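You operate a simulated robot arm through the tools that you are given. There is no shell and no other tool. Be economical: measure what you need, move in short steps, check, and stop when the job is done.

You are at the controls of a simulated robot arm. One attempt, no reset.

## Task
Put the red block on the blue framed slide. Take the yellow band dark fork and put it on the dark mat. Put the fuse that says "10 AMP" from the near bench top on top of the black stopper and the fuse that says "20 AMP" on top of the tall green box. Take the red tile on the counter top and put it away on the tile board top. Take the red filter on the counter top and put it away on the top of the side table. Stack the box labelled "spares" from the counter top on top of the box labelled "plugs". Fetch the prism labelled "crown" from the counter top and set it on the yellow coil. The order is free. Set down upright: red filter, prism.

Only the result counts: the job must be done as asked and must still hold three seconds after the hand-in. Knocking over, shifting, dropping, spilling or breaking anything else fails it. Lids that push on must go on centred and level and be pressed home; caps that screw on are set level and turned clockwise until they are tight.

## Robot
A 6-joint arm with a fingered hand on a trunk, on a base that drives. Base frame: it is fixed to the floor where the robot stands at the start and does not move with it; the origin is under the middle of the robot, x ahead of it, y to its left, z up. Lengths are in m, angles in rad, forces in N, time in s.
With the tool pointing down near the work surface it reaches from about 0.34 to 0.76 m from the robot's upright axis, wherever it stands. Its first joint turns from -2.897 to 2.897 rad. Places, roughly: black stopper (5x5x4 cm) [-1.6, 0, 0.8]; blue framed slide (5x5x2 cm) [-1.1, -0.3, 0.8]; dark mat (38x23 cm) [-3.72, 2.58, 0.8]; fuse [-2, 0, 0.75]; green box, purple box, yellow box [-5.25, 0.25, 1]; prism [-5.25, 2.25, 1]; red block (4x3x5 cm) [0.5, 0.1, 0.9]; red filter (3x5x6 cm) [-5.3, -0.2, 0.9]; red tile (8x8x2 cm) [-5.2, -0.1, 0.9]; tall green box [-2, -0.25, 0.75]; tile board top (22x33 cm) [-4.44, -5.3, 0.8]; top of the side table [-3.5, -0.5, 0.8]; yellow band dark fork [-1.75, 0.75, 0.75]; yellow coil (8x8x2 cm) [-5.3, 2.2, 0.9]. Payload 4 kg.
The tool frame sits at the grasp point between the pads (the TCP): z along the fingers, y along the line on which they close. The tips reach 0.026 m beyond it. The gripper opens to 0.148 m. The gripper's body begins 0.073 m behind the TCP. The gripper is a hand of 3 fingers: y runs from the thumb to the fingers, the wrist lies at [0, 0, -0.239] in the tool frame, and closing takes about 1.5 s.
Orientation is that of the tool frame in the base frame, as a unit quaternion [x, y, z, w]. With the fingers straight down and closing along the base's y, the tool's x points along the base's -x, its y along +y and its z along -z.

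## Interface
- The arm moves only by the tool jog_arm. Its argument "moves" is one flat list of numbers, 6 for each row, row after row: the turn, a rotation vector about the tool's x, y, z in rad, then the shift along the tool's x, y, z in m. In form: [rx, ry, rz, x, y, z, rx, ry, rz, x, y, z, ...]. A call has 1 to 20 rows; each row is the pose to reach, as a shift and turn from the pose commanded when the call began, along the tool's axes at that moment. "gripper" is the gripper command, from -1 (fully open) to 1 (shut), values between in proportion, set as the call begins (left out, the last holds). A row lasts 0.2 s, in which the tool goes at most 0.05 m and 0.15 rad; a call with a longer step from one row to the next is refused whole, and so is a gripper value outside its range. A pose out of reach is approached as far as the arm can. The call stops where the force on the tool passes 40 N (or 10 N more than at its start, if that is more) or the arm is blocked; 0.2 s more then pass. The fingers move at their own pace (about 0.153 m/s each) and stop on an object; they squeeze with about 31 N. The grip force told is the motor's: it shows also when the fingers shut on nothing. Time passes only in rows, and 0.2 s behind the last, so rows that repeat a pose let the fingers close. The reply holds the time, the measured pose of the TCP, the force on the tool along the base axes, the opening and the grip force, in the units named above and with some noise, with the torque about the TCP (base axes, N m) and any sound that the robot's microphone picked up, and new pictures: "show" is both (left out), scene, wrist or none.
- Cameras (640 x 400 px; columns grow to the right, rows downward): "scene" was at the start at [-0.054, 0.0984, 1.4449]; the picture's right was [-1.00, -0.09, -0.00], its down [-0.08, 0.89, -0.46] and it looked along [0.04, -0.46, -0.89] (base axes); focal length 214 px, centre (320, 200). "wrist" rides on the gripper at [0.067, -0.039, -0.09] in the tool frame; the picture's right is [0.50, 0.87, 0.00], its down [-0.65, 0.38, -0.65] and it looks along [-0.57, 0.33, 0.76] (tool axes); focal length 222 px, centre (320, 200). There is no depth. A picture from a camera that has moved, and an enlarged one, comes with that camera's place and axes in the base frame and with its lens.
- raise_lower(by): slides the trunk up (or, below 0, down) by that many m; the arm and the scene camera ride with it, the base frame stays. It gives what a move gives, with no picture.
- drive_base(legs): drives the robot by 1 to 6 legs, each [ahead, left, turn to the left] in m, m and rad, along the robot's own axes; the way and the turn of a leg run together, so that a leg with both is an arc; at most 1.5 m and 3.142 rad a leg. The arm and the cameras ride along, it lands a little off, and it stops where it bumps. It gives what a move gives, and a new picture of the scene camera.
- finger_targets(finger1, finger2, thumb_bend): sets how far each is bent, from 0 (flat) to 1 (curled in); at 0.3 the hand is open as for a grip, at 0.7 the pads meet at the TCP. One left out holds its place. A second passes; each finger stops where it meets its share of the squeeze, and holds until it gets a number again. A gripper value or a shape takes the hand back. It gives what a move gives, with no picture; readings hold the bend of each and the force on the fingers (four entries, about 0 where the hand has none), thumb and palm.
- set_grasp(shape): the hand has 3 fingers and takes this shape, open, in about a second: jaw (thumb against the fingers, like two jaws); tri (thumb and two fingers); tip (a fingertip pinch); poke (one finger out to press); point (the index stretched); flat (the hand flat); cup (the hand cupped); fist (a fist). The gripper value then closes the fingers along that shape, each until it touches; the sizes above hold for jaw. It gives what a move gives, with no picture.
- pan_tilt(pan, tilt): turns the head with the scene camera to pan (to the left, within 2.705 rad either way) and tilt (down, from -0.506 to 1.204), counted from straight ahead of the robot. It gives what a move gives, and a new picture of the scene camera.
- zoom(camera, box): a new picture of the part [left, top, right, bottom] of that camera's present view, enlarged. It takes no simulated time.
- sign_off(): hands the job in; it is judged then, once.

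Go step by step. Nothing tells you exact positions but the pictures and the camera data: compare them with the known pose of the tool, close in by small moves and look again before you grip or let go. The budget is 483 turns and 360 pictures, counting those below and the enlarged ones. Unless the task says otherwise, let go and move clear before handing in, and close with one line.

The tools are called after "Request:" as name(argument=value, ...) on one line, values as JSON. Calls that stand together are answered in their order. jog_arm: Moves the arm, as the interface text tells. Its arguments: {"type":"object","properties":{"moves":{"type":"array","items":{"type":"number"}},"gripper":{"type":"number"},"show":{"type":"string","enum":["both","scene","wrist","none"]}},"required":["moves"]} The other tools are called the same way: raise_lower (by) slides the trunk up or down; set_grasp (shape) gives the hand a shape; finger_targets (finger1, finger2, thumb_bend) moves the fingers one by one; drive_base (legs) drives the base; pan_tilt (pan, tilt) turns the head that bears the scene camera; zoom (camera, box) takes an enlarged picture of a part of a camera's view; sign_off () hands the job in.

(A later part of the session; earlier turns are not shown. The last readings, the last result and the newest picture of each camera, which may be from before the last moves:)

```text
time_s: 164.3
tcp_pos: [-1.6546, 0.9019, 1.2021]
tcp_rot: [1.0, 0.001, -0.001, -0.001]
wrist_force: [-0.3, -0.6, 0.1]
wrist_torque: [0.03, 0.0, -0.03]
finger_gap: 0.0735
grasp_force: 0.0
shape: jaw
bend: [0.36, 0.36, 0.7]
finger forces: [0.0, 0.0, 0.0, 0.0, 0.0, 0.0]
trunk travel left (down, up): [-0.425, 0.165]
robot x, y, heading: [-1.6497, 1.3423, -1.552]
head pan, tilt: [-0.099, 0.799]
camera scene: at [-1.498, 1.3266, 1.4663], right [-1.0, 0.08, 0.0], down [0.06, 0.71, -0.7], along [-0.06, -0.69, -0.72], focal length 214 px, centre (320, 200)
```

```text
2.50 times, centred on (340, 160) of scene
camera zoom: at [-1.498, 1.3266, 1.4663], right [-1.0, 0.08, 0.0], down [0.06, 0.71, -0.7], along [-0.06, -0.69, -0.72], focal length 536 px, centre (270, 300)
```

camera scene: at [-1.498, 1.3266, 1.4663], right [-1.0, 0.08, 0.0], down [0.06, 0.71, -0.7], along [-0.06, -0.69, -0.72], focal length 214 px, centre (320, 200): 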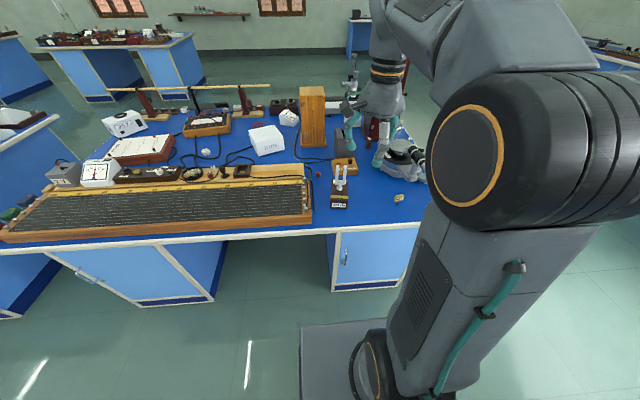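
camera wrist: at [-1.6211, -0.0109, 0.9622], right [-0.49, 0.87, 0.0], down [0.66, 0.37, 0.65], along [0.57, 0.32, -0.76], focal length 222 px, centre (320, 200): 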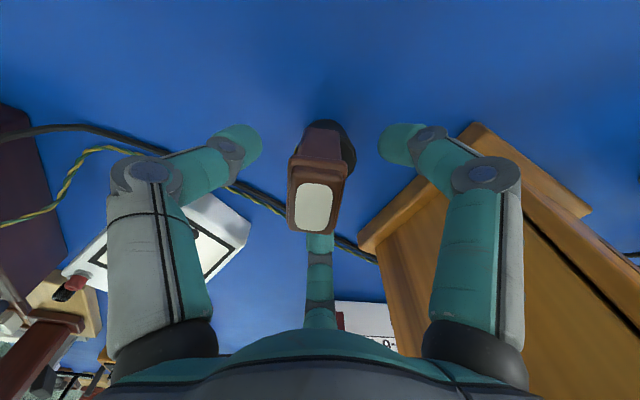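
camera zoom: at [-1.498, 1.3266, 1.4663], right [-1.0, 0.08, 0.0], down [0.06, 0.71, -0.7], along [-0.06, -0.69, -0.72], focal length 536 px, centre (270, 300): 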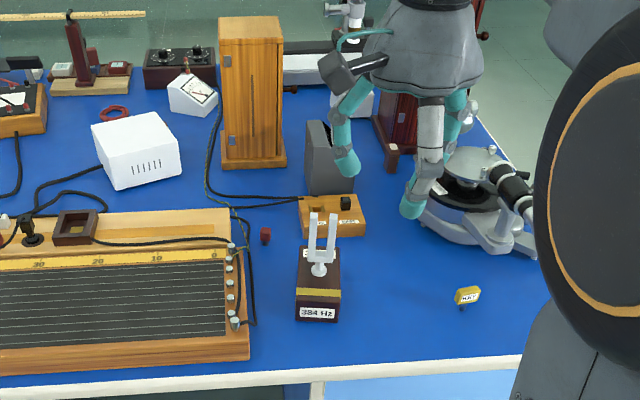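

Request:
jog_arm(moves=[0, 0, -0.0873, 0.003, 0.0365, 0.02, 0, 0, -0.1745, 0.006, 0.073, 0.04, 0, 0, -0.2618, 0.009, 0.1095, 0.06, 0, 0, -0.3491, 0.012, 0.146, 0.08, 0, 0, -0.4363, 0.0155, 0.1825, 0.1, 0, 0, -0.5236, 0.0186, 0.219, 0.12], gripper=-0.4)

Request:
zoom(camera="scene", box=[290, 140, 410, 220])

Request:
zoom(camera="wrist", box=[220, 60, 420, 240])

```text
time_s: 165.7
tcp_pos: [-1.6357, 0.6867, 1.0799]
tcp_rot: [0.966, 0.26, 0.0, 0.0]
wrist_force: [0.6, 0.1, 0.5]
wrist_torque: [-0.03, -0.03, 0.01]
finger_gap: 0.1031
grasp_force: 0.0
shape: jaw
bend: [0.28, 0.28, 0.74]
finger forces: [0.0, 0.0, 0.1, 0.0, 0.0, 0.0]
trunk travel left (down, up): [-0.425, 0.165]
robot x, y, heading: [-1.6519, 1.3418, -1.553]
head pan, tilt: [-0.099, 0.799]
camera scene: at [-1.4981, 1.3264, 1.4664], right [-1.0, 0.08, 0.0], down [0.06, 0.71, -0.7], along [-0.06, -0.69, -0.72], focal length 214 px, centre (320, 200)
camera wrist: at [-1.5964, 0.7541, 1.1709], right [0.87, -0.5, 0.0], down [-0.38, -0.66, 0.65], along [-0.33, -0.57, -0.76], focal length 222 px, centre (320, 200)
```

scene: 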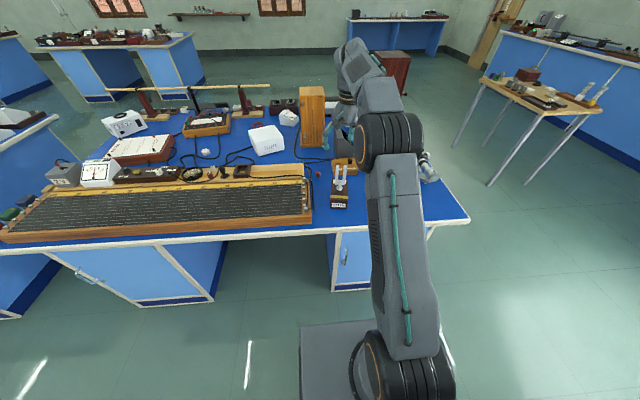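
wrist: 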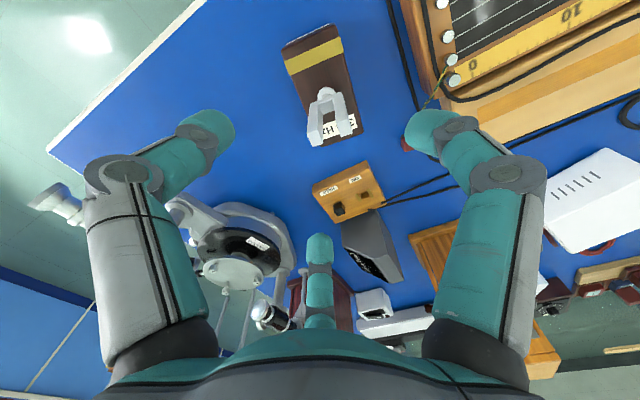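

```text
5.00 times, centred on (350, 180) of scene
camera zoom: at [-1.4981, 1.3264, 1.4664], right [-1.0, 0.08, 0.0], down [0.06, 0.71, -0.7], along [-0.06, -0.69, -0.72], focal length 1072 px, centre (170, 300)
```

zoom: 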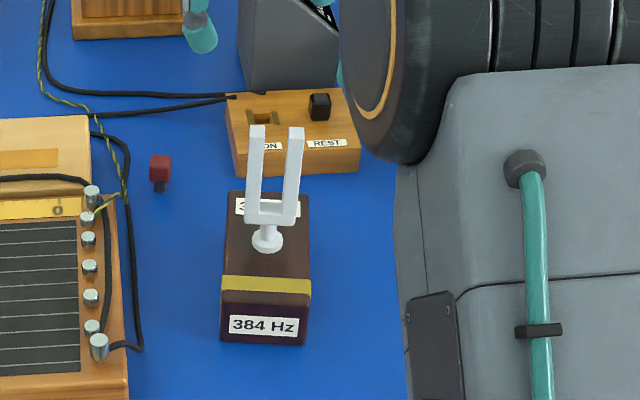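

```text
2.22 times, centred on (320, 150) of wrist
camera zoom: at [-1.5964, 0.7541, 1.1709], right [0.87, -0.5, 0.0], down [-0.38, -0.66, 0.65], along [-0.33, -0.57, -0.76], focal length 494 px, centre (320, 311)
```

zoom: 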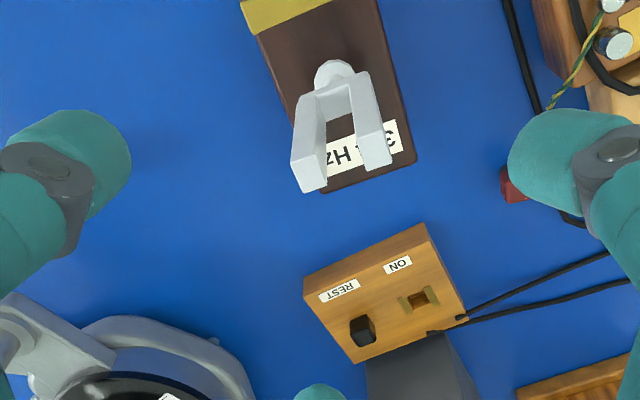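

Request:
jog_arm(moves=[0, 0, 0.07, -0.0065, 0.0094, 0, 0, 0, 0.14, -0.013, 0.0187, 0.03, 0, 0, 0.14, -0.013, 0.0187, 0.07], show="wrist")

Request:
zoom(camera="scene", box=[290, 120, 410, 220])

```text
time_s: 166.5
tcp_pos: [-1.6394, 0.6624, 1.0115]
tcp_rot: [0.982, 0.19, 0.0, -0.001]
wrist_force: [-0.1, 0.0, -0.1]
wrist_torque: [0.02, -0.02, -0.01]
finger_gap: 0.1032
grasp_force: 0.1
shape: jaw
bend: [0.28, 0.28, 0.74]
finger forces: [0.1, 0.0, 0.1, 0.0, 0.0, 0.1]
trunk travel left (down, up): [-0.425, 0.165]
robot x, y, heading: [-1.6511, 1.3415, -1.551]
head pan, tilt: [-0.099, 0.799]
camera wrist: at [-1.5906, 0.7247, 1.1019], right [0.79, -0.62, 0.0], down [-0.47, -0.6, 0.65], along [-0.4, -0.51, -0.76], focal length 222 px, centre (320, 200)
```

wrist: 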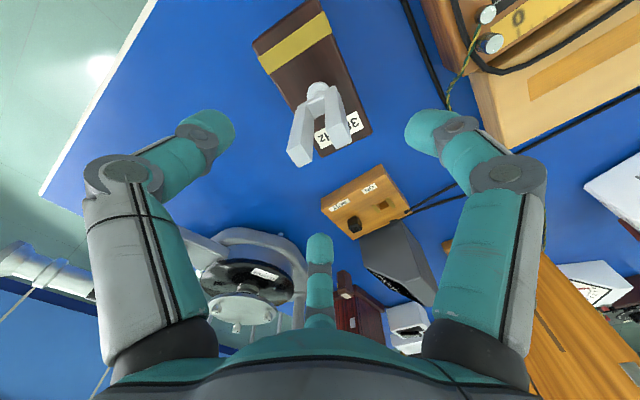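

```text
4.00 times, centred on (350, 170) of scene
camera zoom: at [-1.498, 1.3262, 1.4663], right [-1.0, 0.08, 0.0], down [0.06, 0.71, -0.7], along [-0.06, -0.69, -0.72], focal length 858 px, centre (200, 320)
```

zoom: 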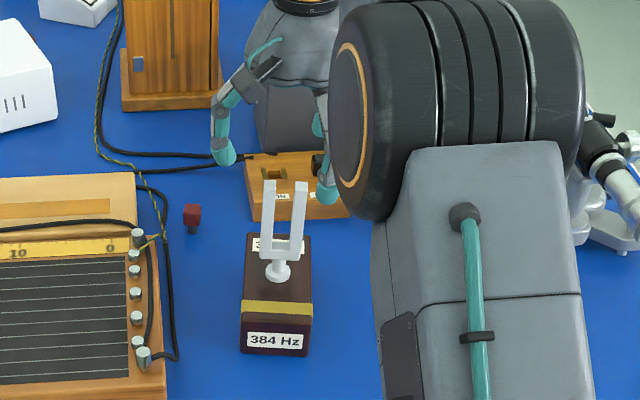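

Request:
jog_arm(moves=[0, 0, 0, 0, 0, 0.04, 0, 0, 0, 0, 0, 0.08], show="wrist")

Request:
zoom(camera="scene", box=[300, 130, 390, 205])

```text
time_s: 167.1
tcp_pos: [-1.6388, 0.661, 0.9333]
tcp_rot: [0.982, 0.19, 0.0, -0.001]
wrist_force: [-0.9, -0.2, -0.3]
wrist_torque: [0.0, 0.04, 0.0]
finger_gap: 0.1032
grasp_force: 0.1
shape: jaw
bend: [0.28, 0.28, 0.74]
finger forces: [0.0, 0.0, 0.0, 0.1, 0.0, 0.0]
trunk travel left (down, up): [-0.425, 0.165]
robot x, y, heading: [-1.6546, 1.3429, -1.556]
head pan, tilt: [-0.099, 0.799]
camera wrist: at [-1.5903, 0.7231, 1.0241], right [0.79, -0.62, 0.0], down [-0.47, -0.6, 0.65], along [-0.4, -0.51, -0.76], focal length 222 px, centre (320, 200)
```

wrist: 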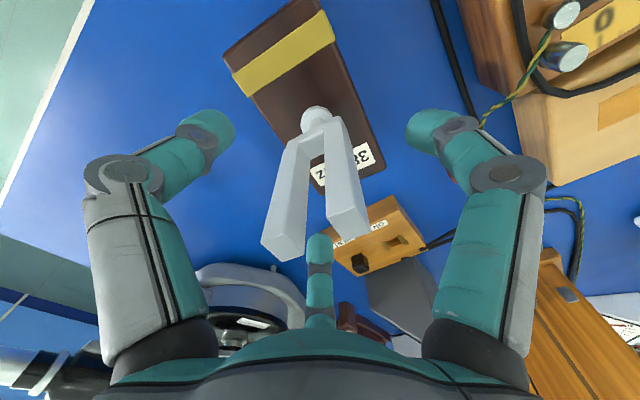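

```text
5.33 times, centred on (345, 168) of scene
camera zoom: at [-1.498, 1.3265, 1.4664], right [-1.0, 0.08, 0.0], down [0.06, 0.71, -0.7], along [-0.06, -0.69, -0.72], focal length 1144 px, centre (187, 373)
```

zoom: 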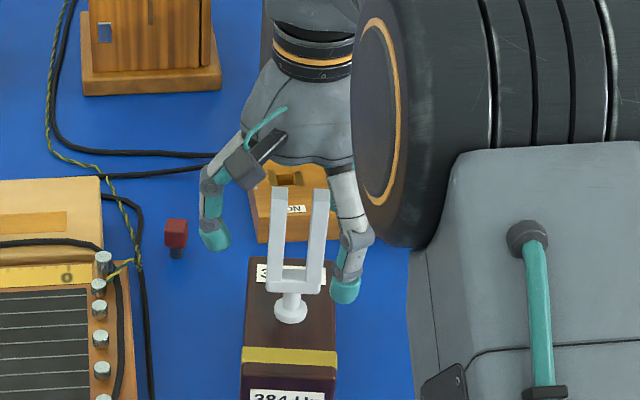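

Request:
jog_arm(moves=[0, 0, 0, 0.0063, 0.0042, 0, 0, 0, 0, 0.0126, 0.0083, 0, 0, 0, 0, 0.0126, 0.0083, 0.02, 0, 0, 0, 0.0126, 0.0083, 0.033], show="wrist")

Request:
zoom(camera="scene", box=[300, 130, 390, 205])

```text
time_s: 168.1
tcp_pos: [-1.6237, 0.6589, 0.8994]
tcp_rot: [0.982, 0.19, 0.0, 0.0]
wrist_force: [0.3, -0.2, 0.6]
wrist_torque: [0.0, -0.04, -0.01]
finger_gap: 0.1033
grasp_force: 0.1
shape: jaw
bend: [0.28, 0.28, 0.74]
finger forces: [0.0, 0.0, 0.0, 0.0, 0.0, 0.0]
trunk travel left (down, up): [-0.425, 0.165]
robot x, y, heading: [-1.6496, 1.3439, -1.548]
head pan, tilt: [-0.099, 0.799]
camera wrist: at [-1.575, 0.7207, 0.9902], right [0.79, -0.62, 0.0], down [-0.47, -0.6, 0.65], along [-0.4, -0.51, -0.76], focal length 222 px, centre (320, 200)
```

wrist: 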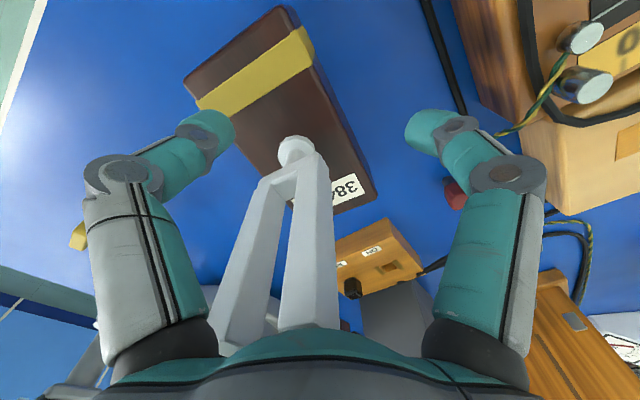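

```text
5.33 times, centred on (345, 168) of scene
camera zoom: at [-1.4981, 1.3264, 1.4663], right [-1.0, 0.08, 0.0], down [0.06, 0.71, -0.7], along [-0.06, -0.69, -0.72], focal length 1144 px, centre (187, 373)
```

zoom: 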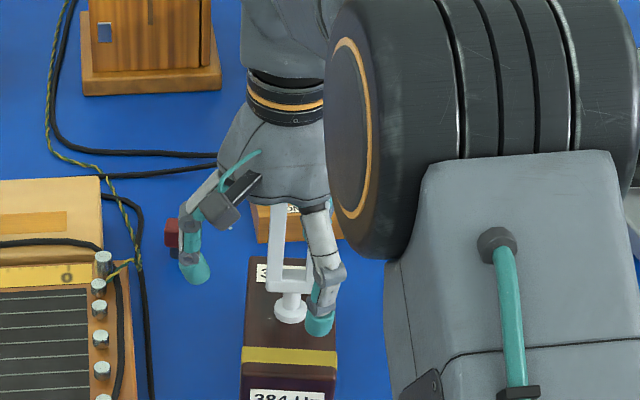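

Request:
jog_arm(moves=[0, 0, 0, -0.0017, -0.0035, 0, 0, 0, 0, -0.0017, -0.0035, 0], show="none")

Request:
jog_arm(moves=[0, 0, 0, 0, 0, 0, 0, 0, 0, 0, 0, 0, 0, 0, 0, 0, 0, 0, 0, 0, 0, 0, 0, 0], gripper=0.3, show="wrist")

```text
time_s: 168.7
tcp_pos: [-1.6261, 0.6615, 0.8988]
tcp_rot: [0.982, 0.19, 0.0, -0.001]
wrist_force: [-0.3, -0.2, -0.1]
wrist_torque: [-0.02, 0.01, 0.02]
finger_gap: 0.1034
grasp_force: 0.1
shape: jaw
bend: [0.28, 0.28, 0.74]
finger forces: [0.0, 0.1, 0.1, 0.0, 0.0, 0.0]
trunk travel left (down, up): [-0.425, 0.165]
robot x, y, heading: [-1.654, 1.3434, -1.547]
head pan, tilt: [-0.099, 0.799]
```

```text
time_s: 169.7
tcp_pos: [-1.6269, 0.6603, 0.8998]
tcp_rot: [0.982, 0.19, 0.0, -0.001]
wrist_force: [0.1, -0.4, -1.1]
wrist_torque: [-0.03, 0.01, -0.02]
finger_gap: 0.0523
grasp_force: 0.1
shape: jaw
bend: [0.77, 0.77, 0.7]
finger forces: [0.0, 0.1, 0.0, 0.0, 0.1, 0.0]
trunk travel left (down, up): [-0.425, 0.165]
robot x, y, heading: [-1.6516, 1.3442, -1.554]
head pan, tilt: [-0.099, 0.799]
camera wrist: at [-1.5777, 0.7232, 0.9901], right [0.79, -0.62, 0.0], down [-0.47, -0.6, 0.65], along [-0.4, -0.51, -0.76], focal length 222 px, centre (320, 200)
```

wrist: 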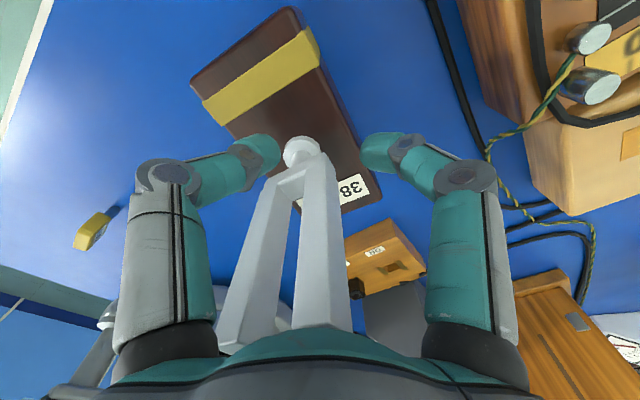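

Request:
jog_arm(moves=[0, 0, 0, 0, 0, 0, 0, 0, 0, 0, 0, 0, 0, 0, 0, 0, 0, 0, 0, 0, 0, 0, 0, 0, 0, 0, 0, 0, 0, 0], gripper=1, show="wrist")

Request:
zoom(camera="scene", box=[310, 140, 380, 215])

```text
time_s: 170.9
tcp_pos: [-1.6265, 0.662, 0.8993]
tcp_rot: [0.982, 0.19, -0.001, -0.001]
wrist_force: [0.5, 0.1, -0.1]
wrist_torque: [-0.01, 0.01, 0.0]
finger_gap: 0.0191
grasp_force: 30.9
shape: jaw
bend: [0.73, 0.7, 0.7]
finger forces: [26.8, 24.4, 0.0, 0.1, 24.1, 0.0]
trunk travel left (down, up): [-0.425, 0.165]
robot x, y, heading: [-1.6533, 1.346, -1.551]
head pan, tilt: [-0.099, 0.799]
camera wrist: at [-1.5778, 0.7231, 0.9899], right [0.79, -0.62, 0.0], down [-0.47, -0.6, 0.65], along [-0.4, -0.51, -0.76], focal length 222 px, centre (320, 200)
```

wrist: 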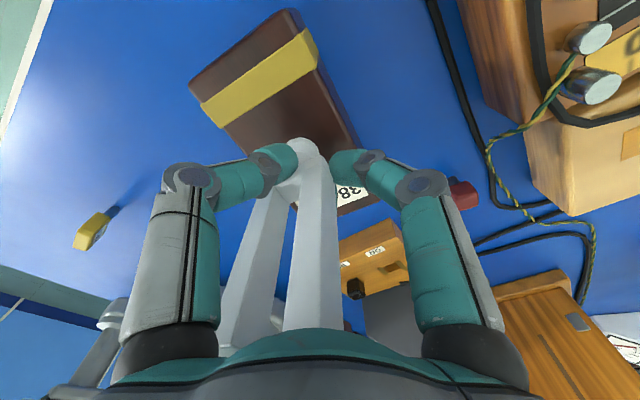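

```text
5.33 times, centred on (345, 178) of scene
camera zoom: at [-1.498, 1.3263, 1.4663], right [-1.0, 0.08, 0.0], down [0.06, 0.71, -0.7], along [-0.06, -0.69, -0.72], focal length 1144 px, centre (187, 320)
```

zoom: 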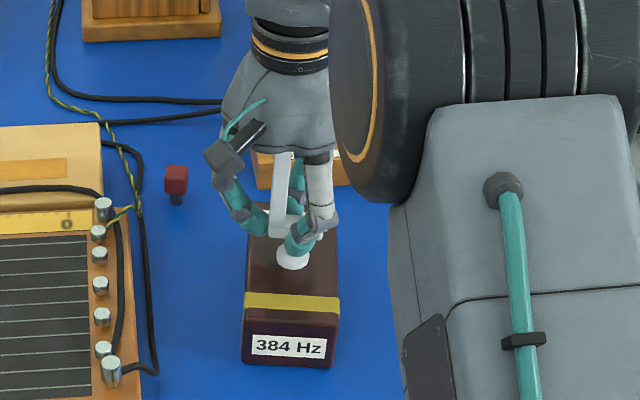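

Request:
jog_arm(moves=[0, 0, 0, 0, 0, -0.005, 0, 0, 0, 0, 0, -0.015, 0, 0, 0, 0, 0, -0.03, 0, 0, 0, 0, 0, -0.03], show="wrist")

Request:
zoom(camera="scene", box=[310, 140, 380, 215])

```text
time_s: 171.9
tcp_pos: [-1.6266, 0.6619, 0.9297]
tcp_rot: [0.982, 0.19, -0.001, -0.001]
wrist_force: [-0.7, -0.4, -3.3]
wrist_torque: [-0.03, -0.04, 0.03]
finger_gap: 0.019
grasp_force: 31.0
shape: jaw
bend: [0.73, 0.7, 0.7]
finger forces: [27.3, 24.0, 0.0, 0.0, 23.8, 0.0]
trunk travel left (down, up): [-0.425, 0.165]
robot x, y, heading: [-1.6536, 1.3464, -1.551]
head pan, tilt: [-0.099, 0.799]
camera wrist: at [-1.577, 0.7231, 1.0205], right [0.79, -0.62, 0.0], down [-0.47, -0.6, 0.65], along [-0.4, -0.51, -0.76], focal length 222 px, centre (320, 200)
```

wrist: 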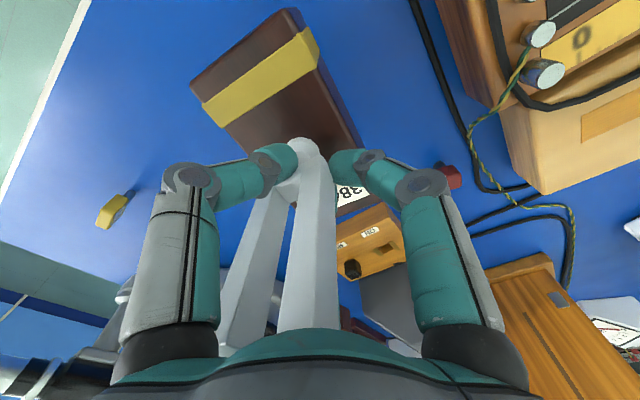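

```text
5.33 times, centred on (345, 178) of scene
camera zoom: at [-1.498, 1.3263, 1.4663], right [-1.0, 0.08, 0.0], down [0.06, 0.71, -0.7], along [-0.06, -0.69, -0.72], focal length 1144 px, centre (187, 320)
```

zoom: 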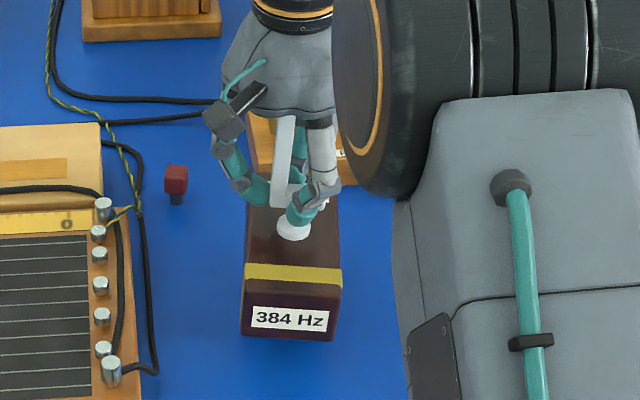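

Request:
jog_arm(moves=[0, 0, 0, 0, 0, -0.03, 0, 0, 0, 0, 0, -0.065, 0, 0, 0, 0, 0, -0.1, 0, 0, 0, 0, 0, -0.135, 0, 0, 0, 0, 0, -0.17, 0, 0, 0, 0, 0, -0.2, 0, 0, 0, 0.0149, -0.0371, -0.22, 0, 0, 0, 0.0298, -0.0742, -0.24, 0, 0, 0, 0.0448, -0.1114, -0.25, 0, 0, 0, 0.0597, -0.1485, -0.25, 0, 0, 0, 0.0746, -0.1856, -0.25], show="wrist")

Request:
pan_tilt(pan=-2.5, tilt=0.5)

```text
time_s: 174.3
tcp_pos: [-1.6269, 0.8605, 1.1809]
tcp_rot: [0.982, 0.19, 0.0, -0.001]
wrist_force: [0.1, 0.1, -3.6]
wrist_torque: [-0.03, -0.02, 0.0]
finger_gap: 0.0189
grasp_force: 31.4
shape: jaw
bend: [0.74, 0.7, 0.7]
finger forces: [27.2, 23.7, 0.0, 0.0, 23.4, 0.0]
out of reach, approached as far as the arm can: row 5, 6
trunk travel left (down, up): [-0.425, 0.165]
robot x, y, heading: [-1.6534, 1.3445, -1.553]
head pan, tilt: [-0.099, 0.799]
camera wrist: at [-1.5775, 0.9234, 1.2716], right [0.79, -0.62, 0.0], down [-0.47, -0.6, 0.65], along [-0.4, -0.51, -0.76], focal length 222 px, centre (320, 200)
```

wrist: 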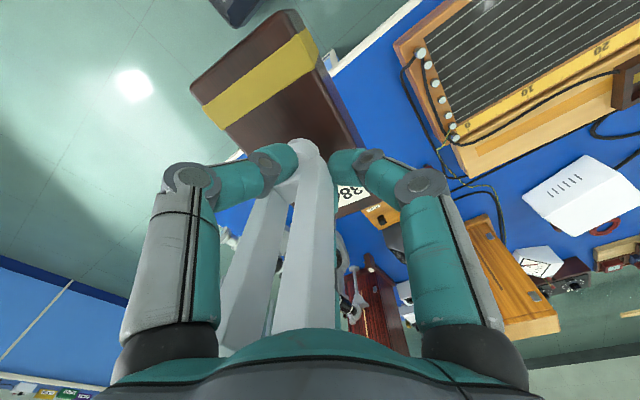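

```text
time_s: 176.5
tcp_pos: [-1.6276, 0.8604, 1.181]
tcp_rot: [0.982, 0.19, 0.0, 0.0]
wrist_force: [-0.7, -0.1, -3.9]
wrist_torque: [-0.02, -0.02, 0.01]
finger_gap: 0.0187
grasp_force: 31.2
shape: jaw
bend: [0.74, 0.7, 0.7]
finger forces: [27.2, 23.6, 0.0, 0.1, 23.4, 0.1]
trunk travel left (down, up): [-0.425, 0.165]
robot x, y, heading: [-1.6523, 1.3416, -1.552]
head pan, tilt: [-2.499, 0.499]
camera scene: at [-1.5472, 1.4786, 1.4923], right [0.79, 0.61, 0.0], down [0.29, -0.38, -0.88], along [-0.54, 0.69, -0.48], focal length 214 px, centre (320, 200)
```

scene: 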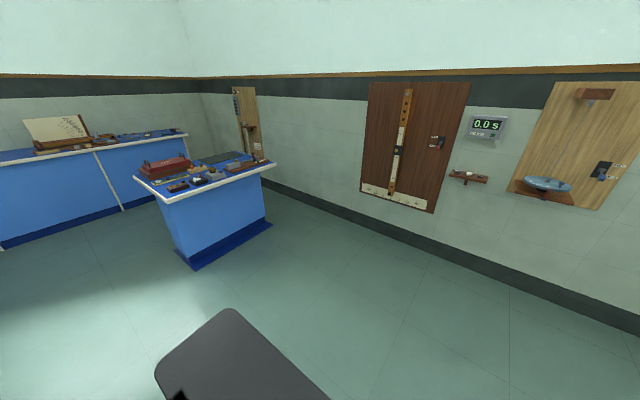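

Request:
drive_base(legs=[[-1.2, 0, 0], [0, 0, -1.59], [0.6, 0, 0]])

Request:
pan_tilt(pan=0.15, tilt=0.5)

Request:
zoom(camera="scene", box=[160, 60, 420, 220])

```text
time_s: 189.4
tcp_pos: [-2.745, 2.5417, 1.1804]
tcp_rot: [0.819, -0.574, 0.0, -0.001]
wrist_force: [0.2, -0.8, -4.2]
wrist_torque: [-0.06, 0.02, 0.0]
finger_gap: 0.0189
grasp_force: 31.4
shape: jaw
bend: [0.74, 0.7, 0.7]
finger forces: [27.3, 23.4, 0.0, 0.1, 23.0, 0.1]
trunk travel left (down, up): [-0.425, 0.165]
robot x, y, heading: [-2.2588, 2.5518, 3.129]
head pan, tilt: [-2.499, 0.499]
camera scene: at [-2.13, 2.4424, 1.4923], right [0.59, -0.81, 0.0], down [-0.39, -0.28, -0.88], along [0.71, 0.51, -0.48], focal length 214 px, centre (320, 200)
```

scene: 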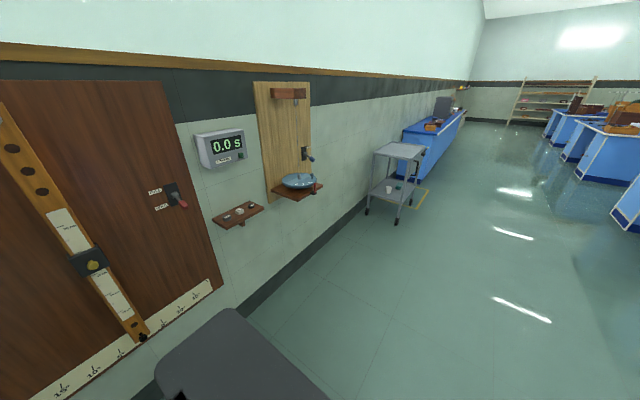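

```text
time_s: 191.8
tcp_pos: [-2.746, 2.5414, 1.1811]
tcp_rot: [0.819, -0.574, 0.0, 0.0]
wrist_force: [0.2, 0.2, -2.9]
wrist_torque: [-0.04, 0.03, -0.05]
finger_gap: 0.0187
grasp_force: 30.9
shape: jaw
bend: [0.74, 0.7, 0.7]
finger forces: [27.3, 23.3, 0.1, 0.2, 23.0, 0.0]
trunk travel left (down, up): [-0.425, 0.165]
robot x, y, heading: [-2.2606, 2.551, 3.132]
head pan, tilt: [0.15, 0.499]
camera scene: at [-2.2939, 2.377, 1.4923], right [-0.13, 0.99, 0.0], down [0.47, 0.06, -0.88], along [-0.87, -0.12, -0.48], focal length 214 px, centre (320, 200)
```

scene: 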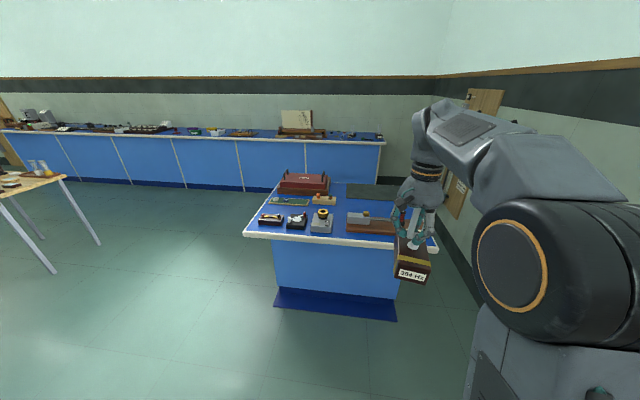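

```text
2.46 times, centred on (290, 140) of scene
camera zoom: at [-2.2939, 2.377, 1.4923], right [-0.13, 0.99, 0.0], down [0.47, 0.06, -0.88], along [-0.87, -0.12, -0.48], focal length 528 px, centre (394, 348)
```

zoom: 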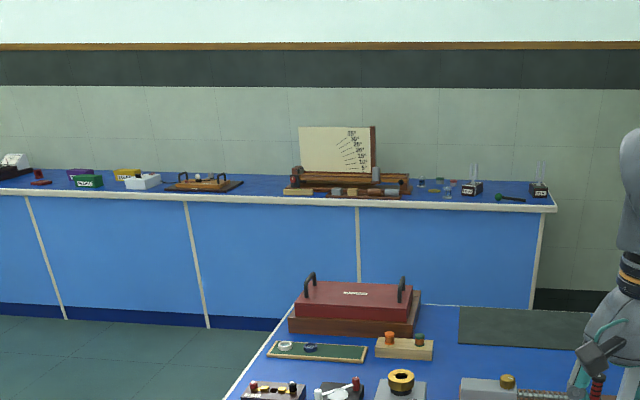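

Request:
drive_base(legs=[[0, 1.25, 0], [0, 0, 1.571], [0, 0, 1.571], [-1.1, 0, 0], [-0.95, 0, 0]])

Request:
pan_tilt(pan=1.0, tilt=0.6)

Request:
pan_tilt(pan=2.5, tilt=0.5)

```text
time_s: 215.6
tcp_pos: [-3.8611, 1.3405, 1.1814]
tcp_rot: [0.577, 0.817, -0.001, 0.0]
wrist_force: [0.1, 0.1, -3.2]
wrist_torque: [0.05, -0.01, -0.02]
finger_gap: 0.0184
grasp_force: 30.9
shape: jaw
bend: [0.74, 0.7, 0.7]
finger forces: [27.7, 22.9, 0.1, 0.0, 22.4, 0.0]
trunk travel left (down, up): [-0.425, 0.165]
robot x, y, heading: [-4.3417, 1.3347, -0.022]
head pan, tilt: [0.15, 0.499]
camera scene: at [-4.3088, 1.5091, 1.4923], right [0.13, -0.99, 0.0], down [-0.47, -0.06, -0.88], along [0.87, 0.11, -0.48], focal length 214 px, centre (320, 200)
```

scene: 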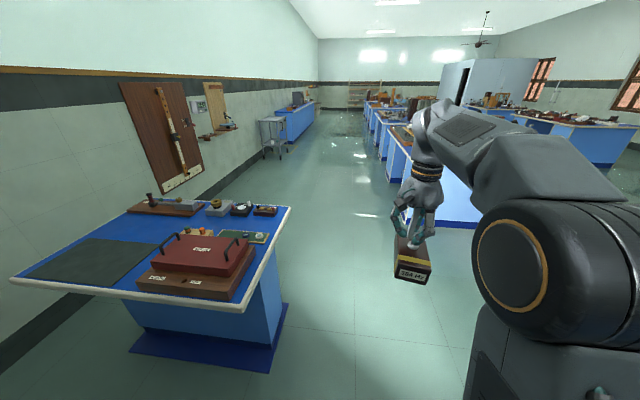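

```text
time_s: 216.8
tcp_pos: [-3.8599, 1.3407, 1.1807]
tcp_rot: [0.576, 0.817, -0.001, 0.0]
wrist_force: [0.6, 0.5, -3.4]
wrist_torque: [0.04, -0.01, 0.0]
finger_gap: 0.0185
grasp_force: 30.5
shape: jaw
bend: [0.74, 0.7, 0.7]
finger forces: [27.5, 23.0, 0.0, 0.0, 22.3, 0.1]
trunk travel left (down, up): [-0.425, 0.165]
robot x, y, heading: [-4.341, 1.334, -0.02]
head pan, tilt: [1.0, 0.6]
camera scene: at [-4.3495, 1.5708, 1.4832], right [0.83, -0.56, 0.0], down [-0.32, -0.47, -0.83], along [0.46, 0.68, -0.56], focal length 214 px, centre (320, 200)
```

scene: 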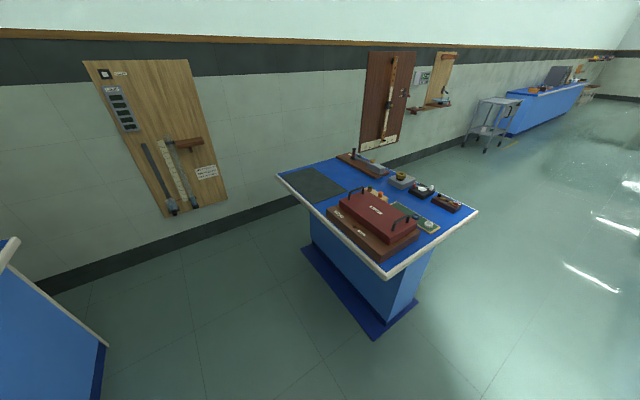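

```text
time_s: 218.4
tcp_pos: [-3.8597, 1.3403, 1.1807]
tcp_rot: [0.577, 0.817, 0.0, -0.001]
wrist_force: [-0.9, 0.4, -4.2]
wrist_torque: [0.0, -0.1, 0.01]
finger_gap: 0.0186
grasp_force: 31.2
shape: jaw
bend: [0.74, 0.7, 0.7]
finger forces: [27.6, 22.8, 0.1, 0.1, 22.4, 0.1]
trunk travel left (down, up): [-0.425, 0.165]
robot x, y, heading: [-4.3452, 1.3362, -0.029]
head pan, tilt: [2.499, 0.499]
camera scene: at [-4.4706, 1.5539, 1.4923], right [0.62, 0.79, 0.0], down [0.38, -0.3, -0.88], along [-0.69, 0.54, -0.48], focal length 214 px, centre (320, 200)
```

scene: 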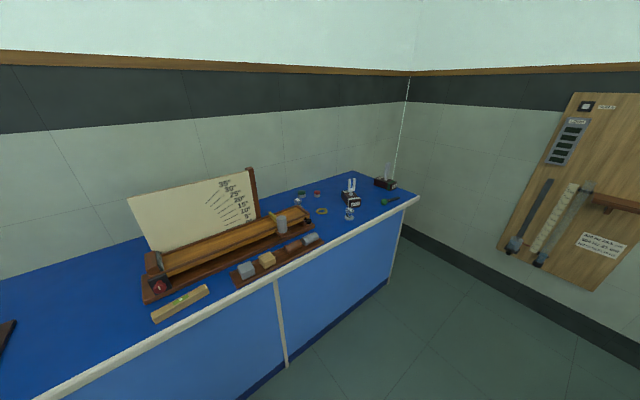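

Request:
drive_base(legs=[[0.03, 1.23, 0.025]])

Request:
pan_tilt(pan=0.1, tilt=0.8)

```text
time_s: 224.5
tcp_pos: [-3.8121, 2.5622, 1.1807]
tcp_rot: [0.569, 0.823, 0.0, -0.001]
wrist_force: [-0.1, 0.1, -3.2]
wrist_torque: [0.03, -0.01, 0.0]
finger_gap: 0.0184
grasp_force: 30.7
shape: jaw
bend: [0.74, 0.7, 0.7]
finger forces: [27.6, 23.0, 0.1, 0.1, 22.3, 0.0]
trunk travel left (down, up): [-0.425, 0.165]
robot x, y, heading: [-4.2971, 2.5425, -0.003]
head pan, tilt: [2.499, 0.499]
camera scene: at [-4.4279, 2.7619, 1.4923], right [0.6, 0.8, 0.0], down [0.38, -0.29, -0.88], along [-0.7, 0.53, -0.48], focal length 214 px, centre (320, 200)
```

scene: 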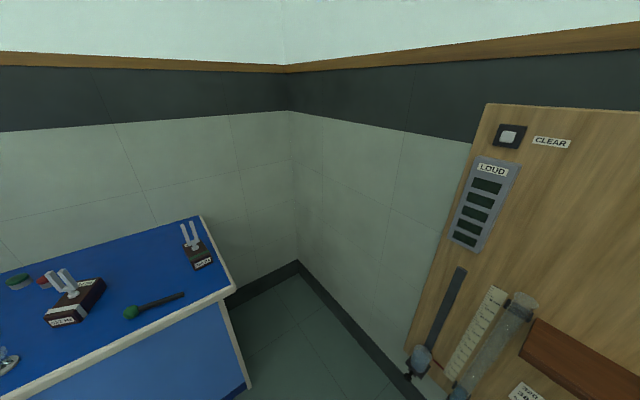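

```text
time_s: 226.7
tcp_pos: [-3.8131, 2.5612, 1.1808]
tcp_rot: [0.568, 0.823, 0.0, 0.0]
wrist_force: [0.5, -0.6, -2.4]
wrist_torque: [0.04, -0.04, 0.02]
finger_gap: 0.0184
grasp_force: 30.8
shape: jaw
bend: [0.74, 0.7, 0.7]
finger forces: [27.6, 22.8, 0.0, 0.1, 22.4, 0.1]
trunk travel left (down, up): [-0.425, 0.165]
robot x, y, heading: [-4.2966, 2.5432, 0.0]
head pan, tilt: [0.099, 0.799]
camera scene: at [-4.2749, 2.7149, 1.4663], right [0.1, -1.0, 0.0], down [-0.71, -0.07, -0.7], along [0.69, 0.07, -0.72], focal length 214 px, centre (320, 200)
```

scene: 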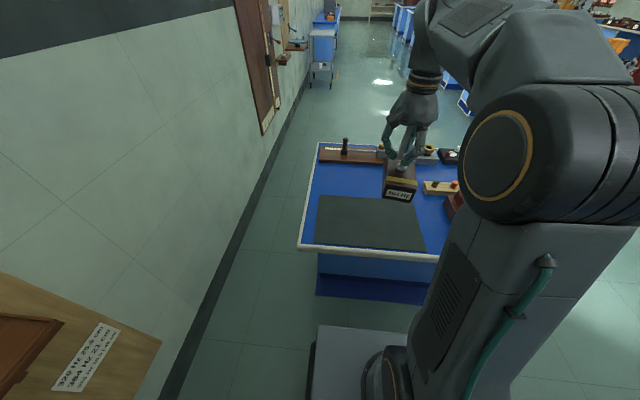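

Request:
jog_arm(moves=[0, 0, 0, -0.0022, 0.0377, 0, 0, 0, 0, -0.0044, 0.0754, 0.02, 0, 0, 0, -0.0065, 0.113, 0.05, 0, 0, 0, -0.0065, 0.113, 0.09, 0, 0, 0, -0.0065, 0.113, 0.13, 0, 0, 0, -0.0065, 0.113, 0.17, 0, 0, 0, -0.0065, 0.113, 0.21, 0, 0, 0, -0.0065, 0.113, 0.245])

Request:
zoom(camera="scene", box=[290, 130, 460, 260])

```text
time_s: 228.5
tcp_pos: [-3.7059, 2.5929, 0.9375]
tcp_rot: [0.568, 0.823, -0.001, -0.001]
wrist_force: [0.4, -1.2, -3.9]
wrist_torque: [0.04, -0.02, 0.04]
finger_gap: 0.0182
grasp_force: 30.6
shape: jaw
bend: [0.74, 0.7, 0.7]
finger forces: [27.6, 22.9, 0.0, 0.0, 22.4, 0.0]
trunk travel left (down, up): [-0.425, 0.165]
robot x, y, heading: [-4.2972, 2.5443, -0.006]
head pan, tilt: [0.099, 0.799]
camera scene: at [-4.2748, 2.7149, 1.4664], right [0.1, -1.0, 0.0], down [-0.71, -0.07, -0.7], along [0.69, 0.07, -0.72], focal length 214 px, centre (320, 200)
camera wrist: at [-3.7653, 2.6433, 1.0273], right [0.63, 0.77, 0.0], down [0.59, -0.48, 0.65], along [0.51, -0.41, -0.76], focal length 222 px, centre (320, 200)
```

scene: 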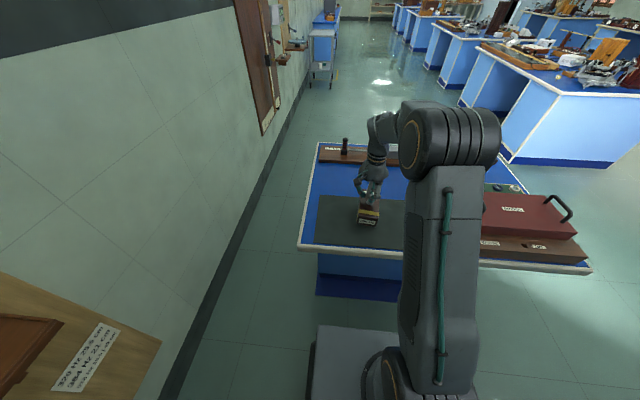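
wrist: 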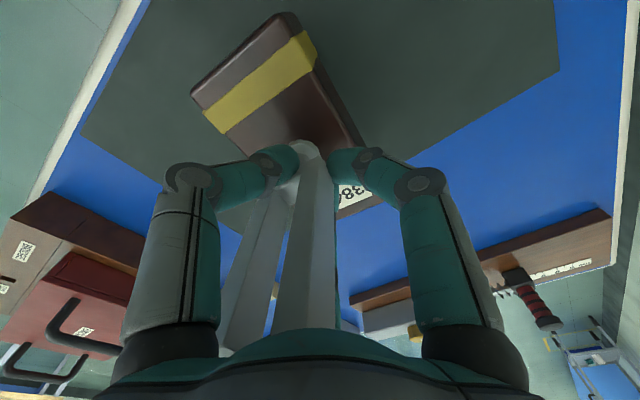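

```text
3.08 times, centred on (375, 195) of scene
camera zoom: at [-4.2748, 2.7149, 1.4664], right [0.1, -1.0, 0.0], down [-0.71, -0.07, -0.7], along [0.69, 0.07, -0.72], focal length 660 px, centre (151, 215)
```

zoom: 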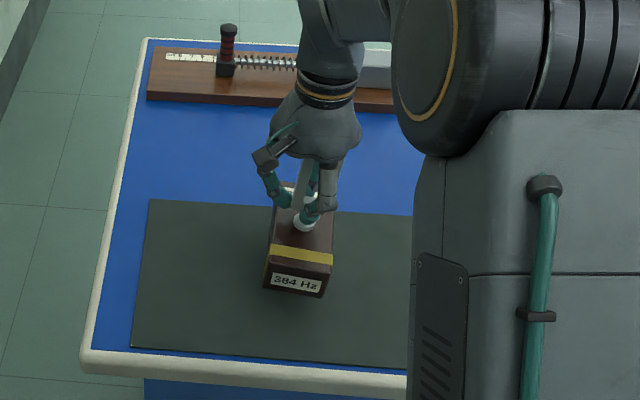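

Request:
jog_arm(moves=[0, 0, 0, 0, 0, 0.015, 0, 0, 0, 0, 0, 0.026], show="none")

Request:
jog_arm(moves=[0, 0, 0, 0, 0, 0.002, 0, 0, 0, 0, 0, 0.005], show="none")

Request:
jog_arm(moves=[0, 0, 0, 0, 0, 0.002, 0, 0, 0, 0, 0, 0.003], show="none")

```text
time_s: 229.1
tcp_pos: [-3.7061, 2.5948, 0.9108]
tcp_rot: [0.568, 0.823, -0.001, -0.001]
wrist_force: [0.6, 0.0, -4.4]
wrist_torque: [0.01, -0.05, 0.01]
finger_gap: 0.0183
grasp_force: 30.8
shape: jaw
bend: [0.74, 0.7, 0.7]
finger forces: [27.4, 22.8, 0.1, 0.0, 22.2, 0.0]
trunk travel left (down, up): [-0.425, 0.165]
robot x, y, heading: [-4.2958, 2.5482, -0.003]
head pan, tilt: [0.099, 0.799]
```

```text
time_s: 229.7
tcp_pos: [-3.7049, 2.5946, 0.9061]
tcp_rot: [0.567, 0.823, -0.002, -0.001]
wrist_force: [0.4, -0.4, -3.5]
wrist_torque: [0.03, -0.02, 0.01]
finger_gap: 0.0183
grasp_force: 30.5
shape: jaw
bend: [0.74, 0.7, 0.7]
finger forces: [27.7, 22.7, 0.0, 0.0, 22.4, 0.0]
trunk travel left (down, up): [-0.425, 0.165]
robot x, y, heading: [-4.2941, 2.5496, -0.002]
head pan, tilt: [0.099, 0.799]
```

```text
time_s: 230.3
tcp_pos: [-3.7053, 2.5955, 0.9027]
tcp_rot: [0.568, 0.823, 0.0, 0.0]
wrist_force: [1.7, 3.5, 2.9]
wrist_torque: [0.08, 0.06, -0.04]
finger_gap: 0.0184
grasp_force: 30.8
shape: jaw
bend: [0.74, 0.7, 0.7]
finger forces: [29.9, 23.5, 0.0, 0.0, 23.9, 0.1]
trunk travel left (down, up): [-0.425, 0.165]
robot x, y, heading: [-4.2943, 2.5458, -0.002]
head pan, tilt: [0.099, 0.799]
```

Contact. Release and lift.

Request:
jog_arm(moves=[0, 0, 0, 0, 0, 0.001, 0, 0, 0, 0, 0, 0.001, 0, 0, 0, 0, 0, 0.001, 0, 0, 0, 0, 0, 0.001, 0, 0, 0, 0, 0, 0.001, 0, 0, 0, 0, 0, 0.001], gripper=-0.4, show="wrist")

Request:
jog_arm(moves=[0, 0, 0, 0, 0, -0.02, 0, 0, 0, 0, 0, -0.06, 0, 0, 0, 0, 0, -0.1, 0, 0, 0, 0, 0, -0.14, 0, 0, 0, 0, 0, -0.18, 0, 0, 0, 0, 0, -0.22, 0, 0, 0, 0, 0, -0.26, 0, 0, 0, 0, -0.045, -0.28, 0, 0, 0, 0, -0.09, -0.28, 0, 0, 0, 0, -0.135, -0.28, 0, 0, 0, 0, -0.16, -0.28], show="none")

Request:
zoom(camera="scene", box=[290, 130, 460, 260])

```text
time_s: 231.7
tcp_pos: [-3.7065, 2.5949, 0.9008]
tcp_rot: [0.568, 0.823, -0.001, 0.0]
wrist_force: [0.0, 0.4, 0.3]
wrist_torque: [0.02, 0.01, 0.03]
finger_gap: 0.1032
grasp_force: 0.0
shape: jaw
bend: [0.28, 0.28, 0.74]
finger forces: [0.0, 0.1, 0.1, 0.0, 0.0, 0.0]
trunk travel left (down, up): [-0.425, 0.165]
robot x, y, heading: [-4.3007, 2.5475, -0.002]
head pan, tilt: [0.099, 0.799]
camera wrist: at [-3.765, 2.6449, 0.9917], right [0.63, 0.77, 0.0], down [0.59, -0.48, 0.65], along [0.51, -0.41, -0.76], focal length 222 px, centre (320, 200)
```

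wrist: 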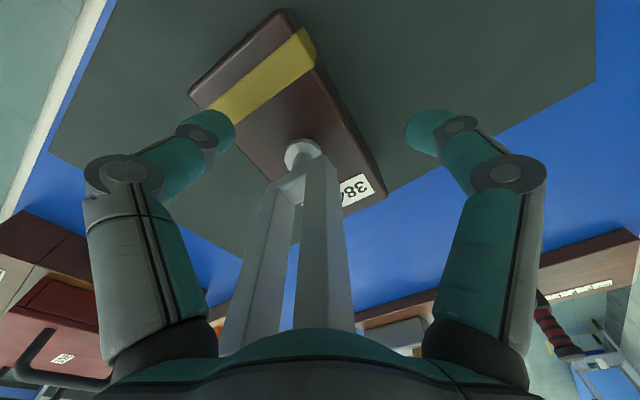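

```text
time_s: 234.1
tcp_pos: [-3.8568, 2.5396, 1.1776]
tcp_rot: [0.567, 0.823, -0.001, 0.0]
wrist_force: [0.0, 0.6, -0.3]
wrist_torque: [-0.02, 0.02, 0.02]
finger_gap: 0.1029
grasp_force: 0.1
shape: jaw
bend: [0.28, 0.28, 0.74]
finger forces: [0.0, 0.0, 0.1, 0.0, 0.0, 0.1]
trunk travel left (down, up): [-0.425, 0.165]
robot x, y, heading: [-4.3004, 2.5443, -0.007]
head pan, tilt: [0.099, 0.799]
```

```text
3.08 times, centred on (375, 195) of scene
camera zoom: at [-4.2754, 2.7149, 1.4663], right [0.1, -1.0, 0.0], down [-0.71, -0.07, -0.7], along [0.69, 0.07, -0.72], focal length 660 px, centre (151, 215)
```

zoom: 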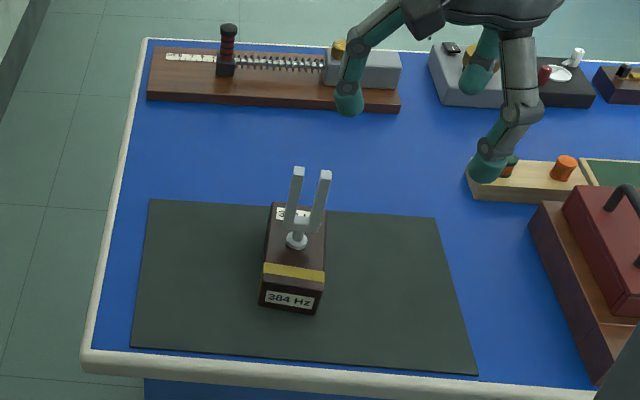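

Request:
drive_base(legs=[[0, 0, -1.571], [0, 0, -1.571], [0.2, 0.3, 0]])

Request:
pan_tilt(pan=0, tilt=0.75)

Request:
zoom(camera="scene", box=[220, 80, 480, 240])

```text
time_s: 244.1
tcp_pos: [-4.9451, 2.2703, 1.1783]
tcp_rot: [0.813, -0.582, 0.001, -0.001]
wrist_force: [0.1, 0.4, 0.1]
wrist_torque: [-0.04, -0.02, 0.05]
finger_gap: 0.1034
grasp_force: 0.0
shape: jaw
bend: [0.28, 0.28, 0.74]
finger forces: [0.0, 0.0, 0.1, 0.0, 0.0, 0.1]
trunk travel left (down, up): [-0.425, 0.165]
robot x, y, heading: [-4.5063, 2.2501, 3.106]
head pan, tilt: [0.099, 0.799]
camera scene: at [-4.5296, 2.0827, 1.4663], right [-0.06, 1.0, 0.0], down [0.72, 0.05, -0.7], along [-0.7, -0.04, -0.72], focal length 214 px, centre (320, 200)
```

scene: 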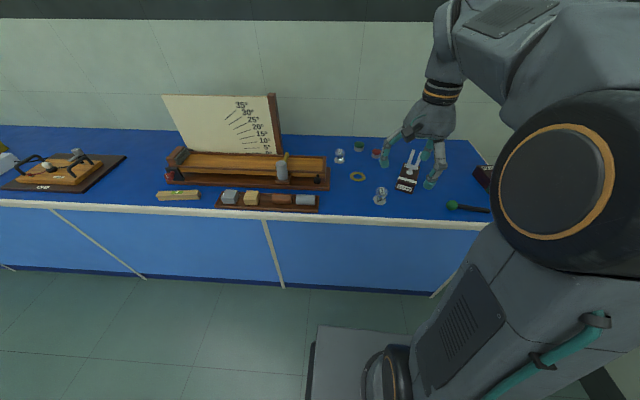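

```text
time_s: 244.8
tcp_pos: [-4.9454, 2.2714, 1.179]
tcp_rot: [0.814, -0.581, 0.0, -0.001]
wrist_force: [0.3, 0.1, 0.2]
wrist_torque: [-0.02, 0.03, 0.01]
finger_gap: 0.1033
grasp_force: 0.1
shape: jaw
bend: [0.28, 0.28, 0.74]
finger forces: [0.0, 0.0, 0.1, 0.1, 0.0, 0.0]
trunk travel left (down, up): [-0.425, 0.165]
robot x, y, heading: [-4.503, 2.2494, 3.107]
head pan, tilt: [0.0, 0.75]
camera scene: at [-4.5319, 2.0908, 1.4703], right [0.04, 1.0, 0.0], down [0.68, -0.02, -0.73], along [-0.73, 0.03, -0.68], focal length 214 px, centre (320, 200)
```

scene: 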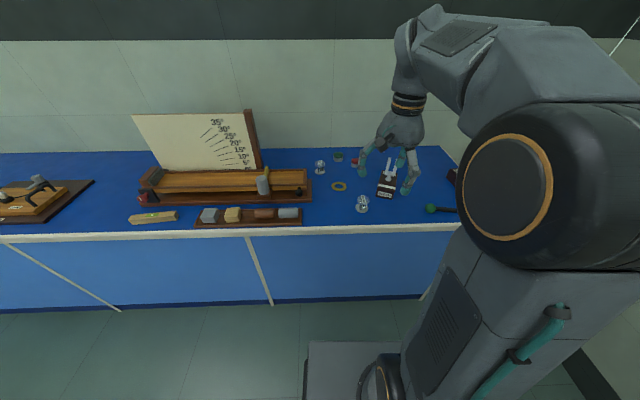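

```text
2.46 times, centred on (350, 160) of scene
camera zoom: at [-4.5319, 2.0908, 1.4703], right [0.04, 1.0, 0.0], down [0.68, -0.02, -0.73], along [-0.73, 0.03, -0.68], focal length 528 px, centre (246, 298)
```

zoom: 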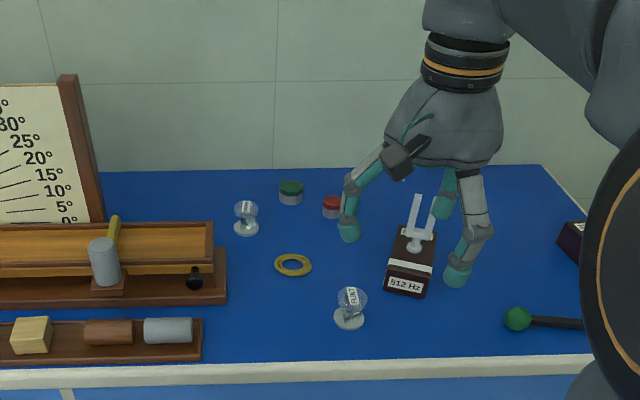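

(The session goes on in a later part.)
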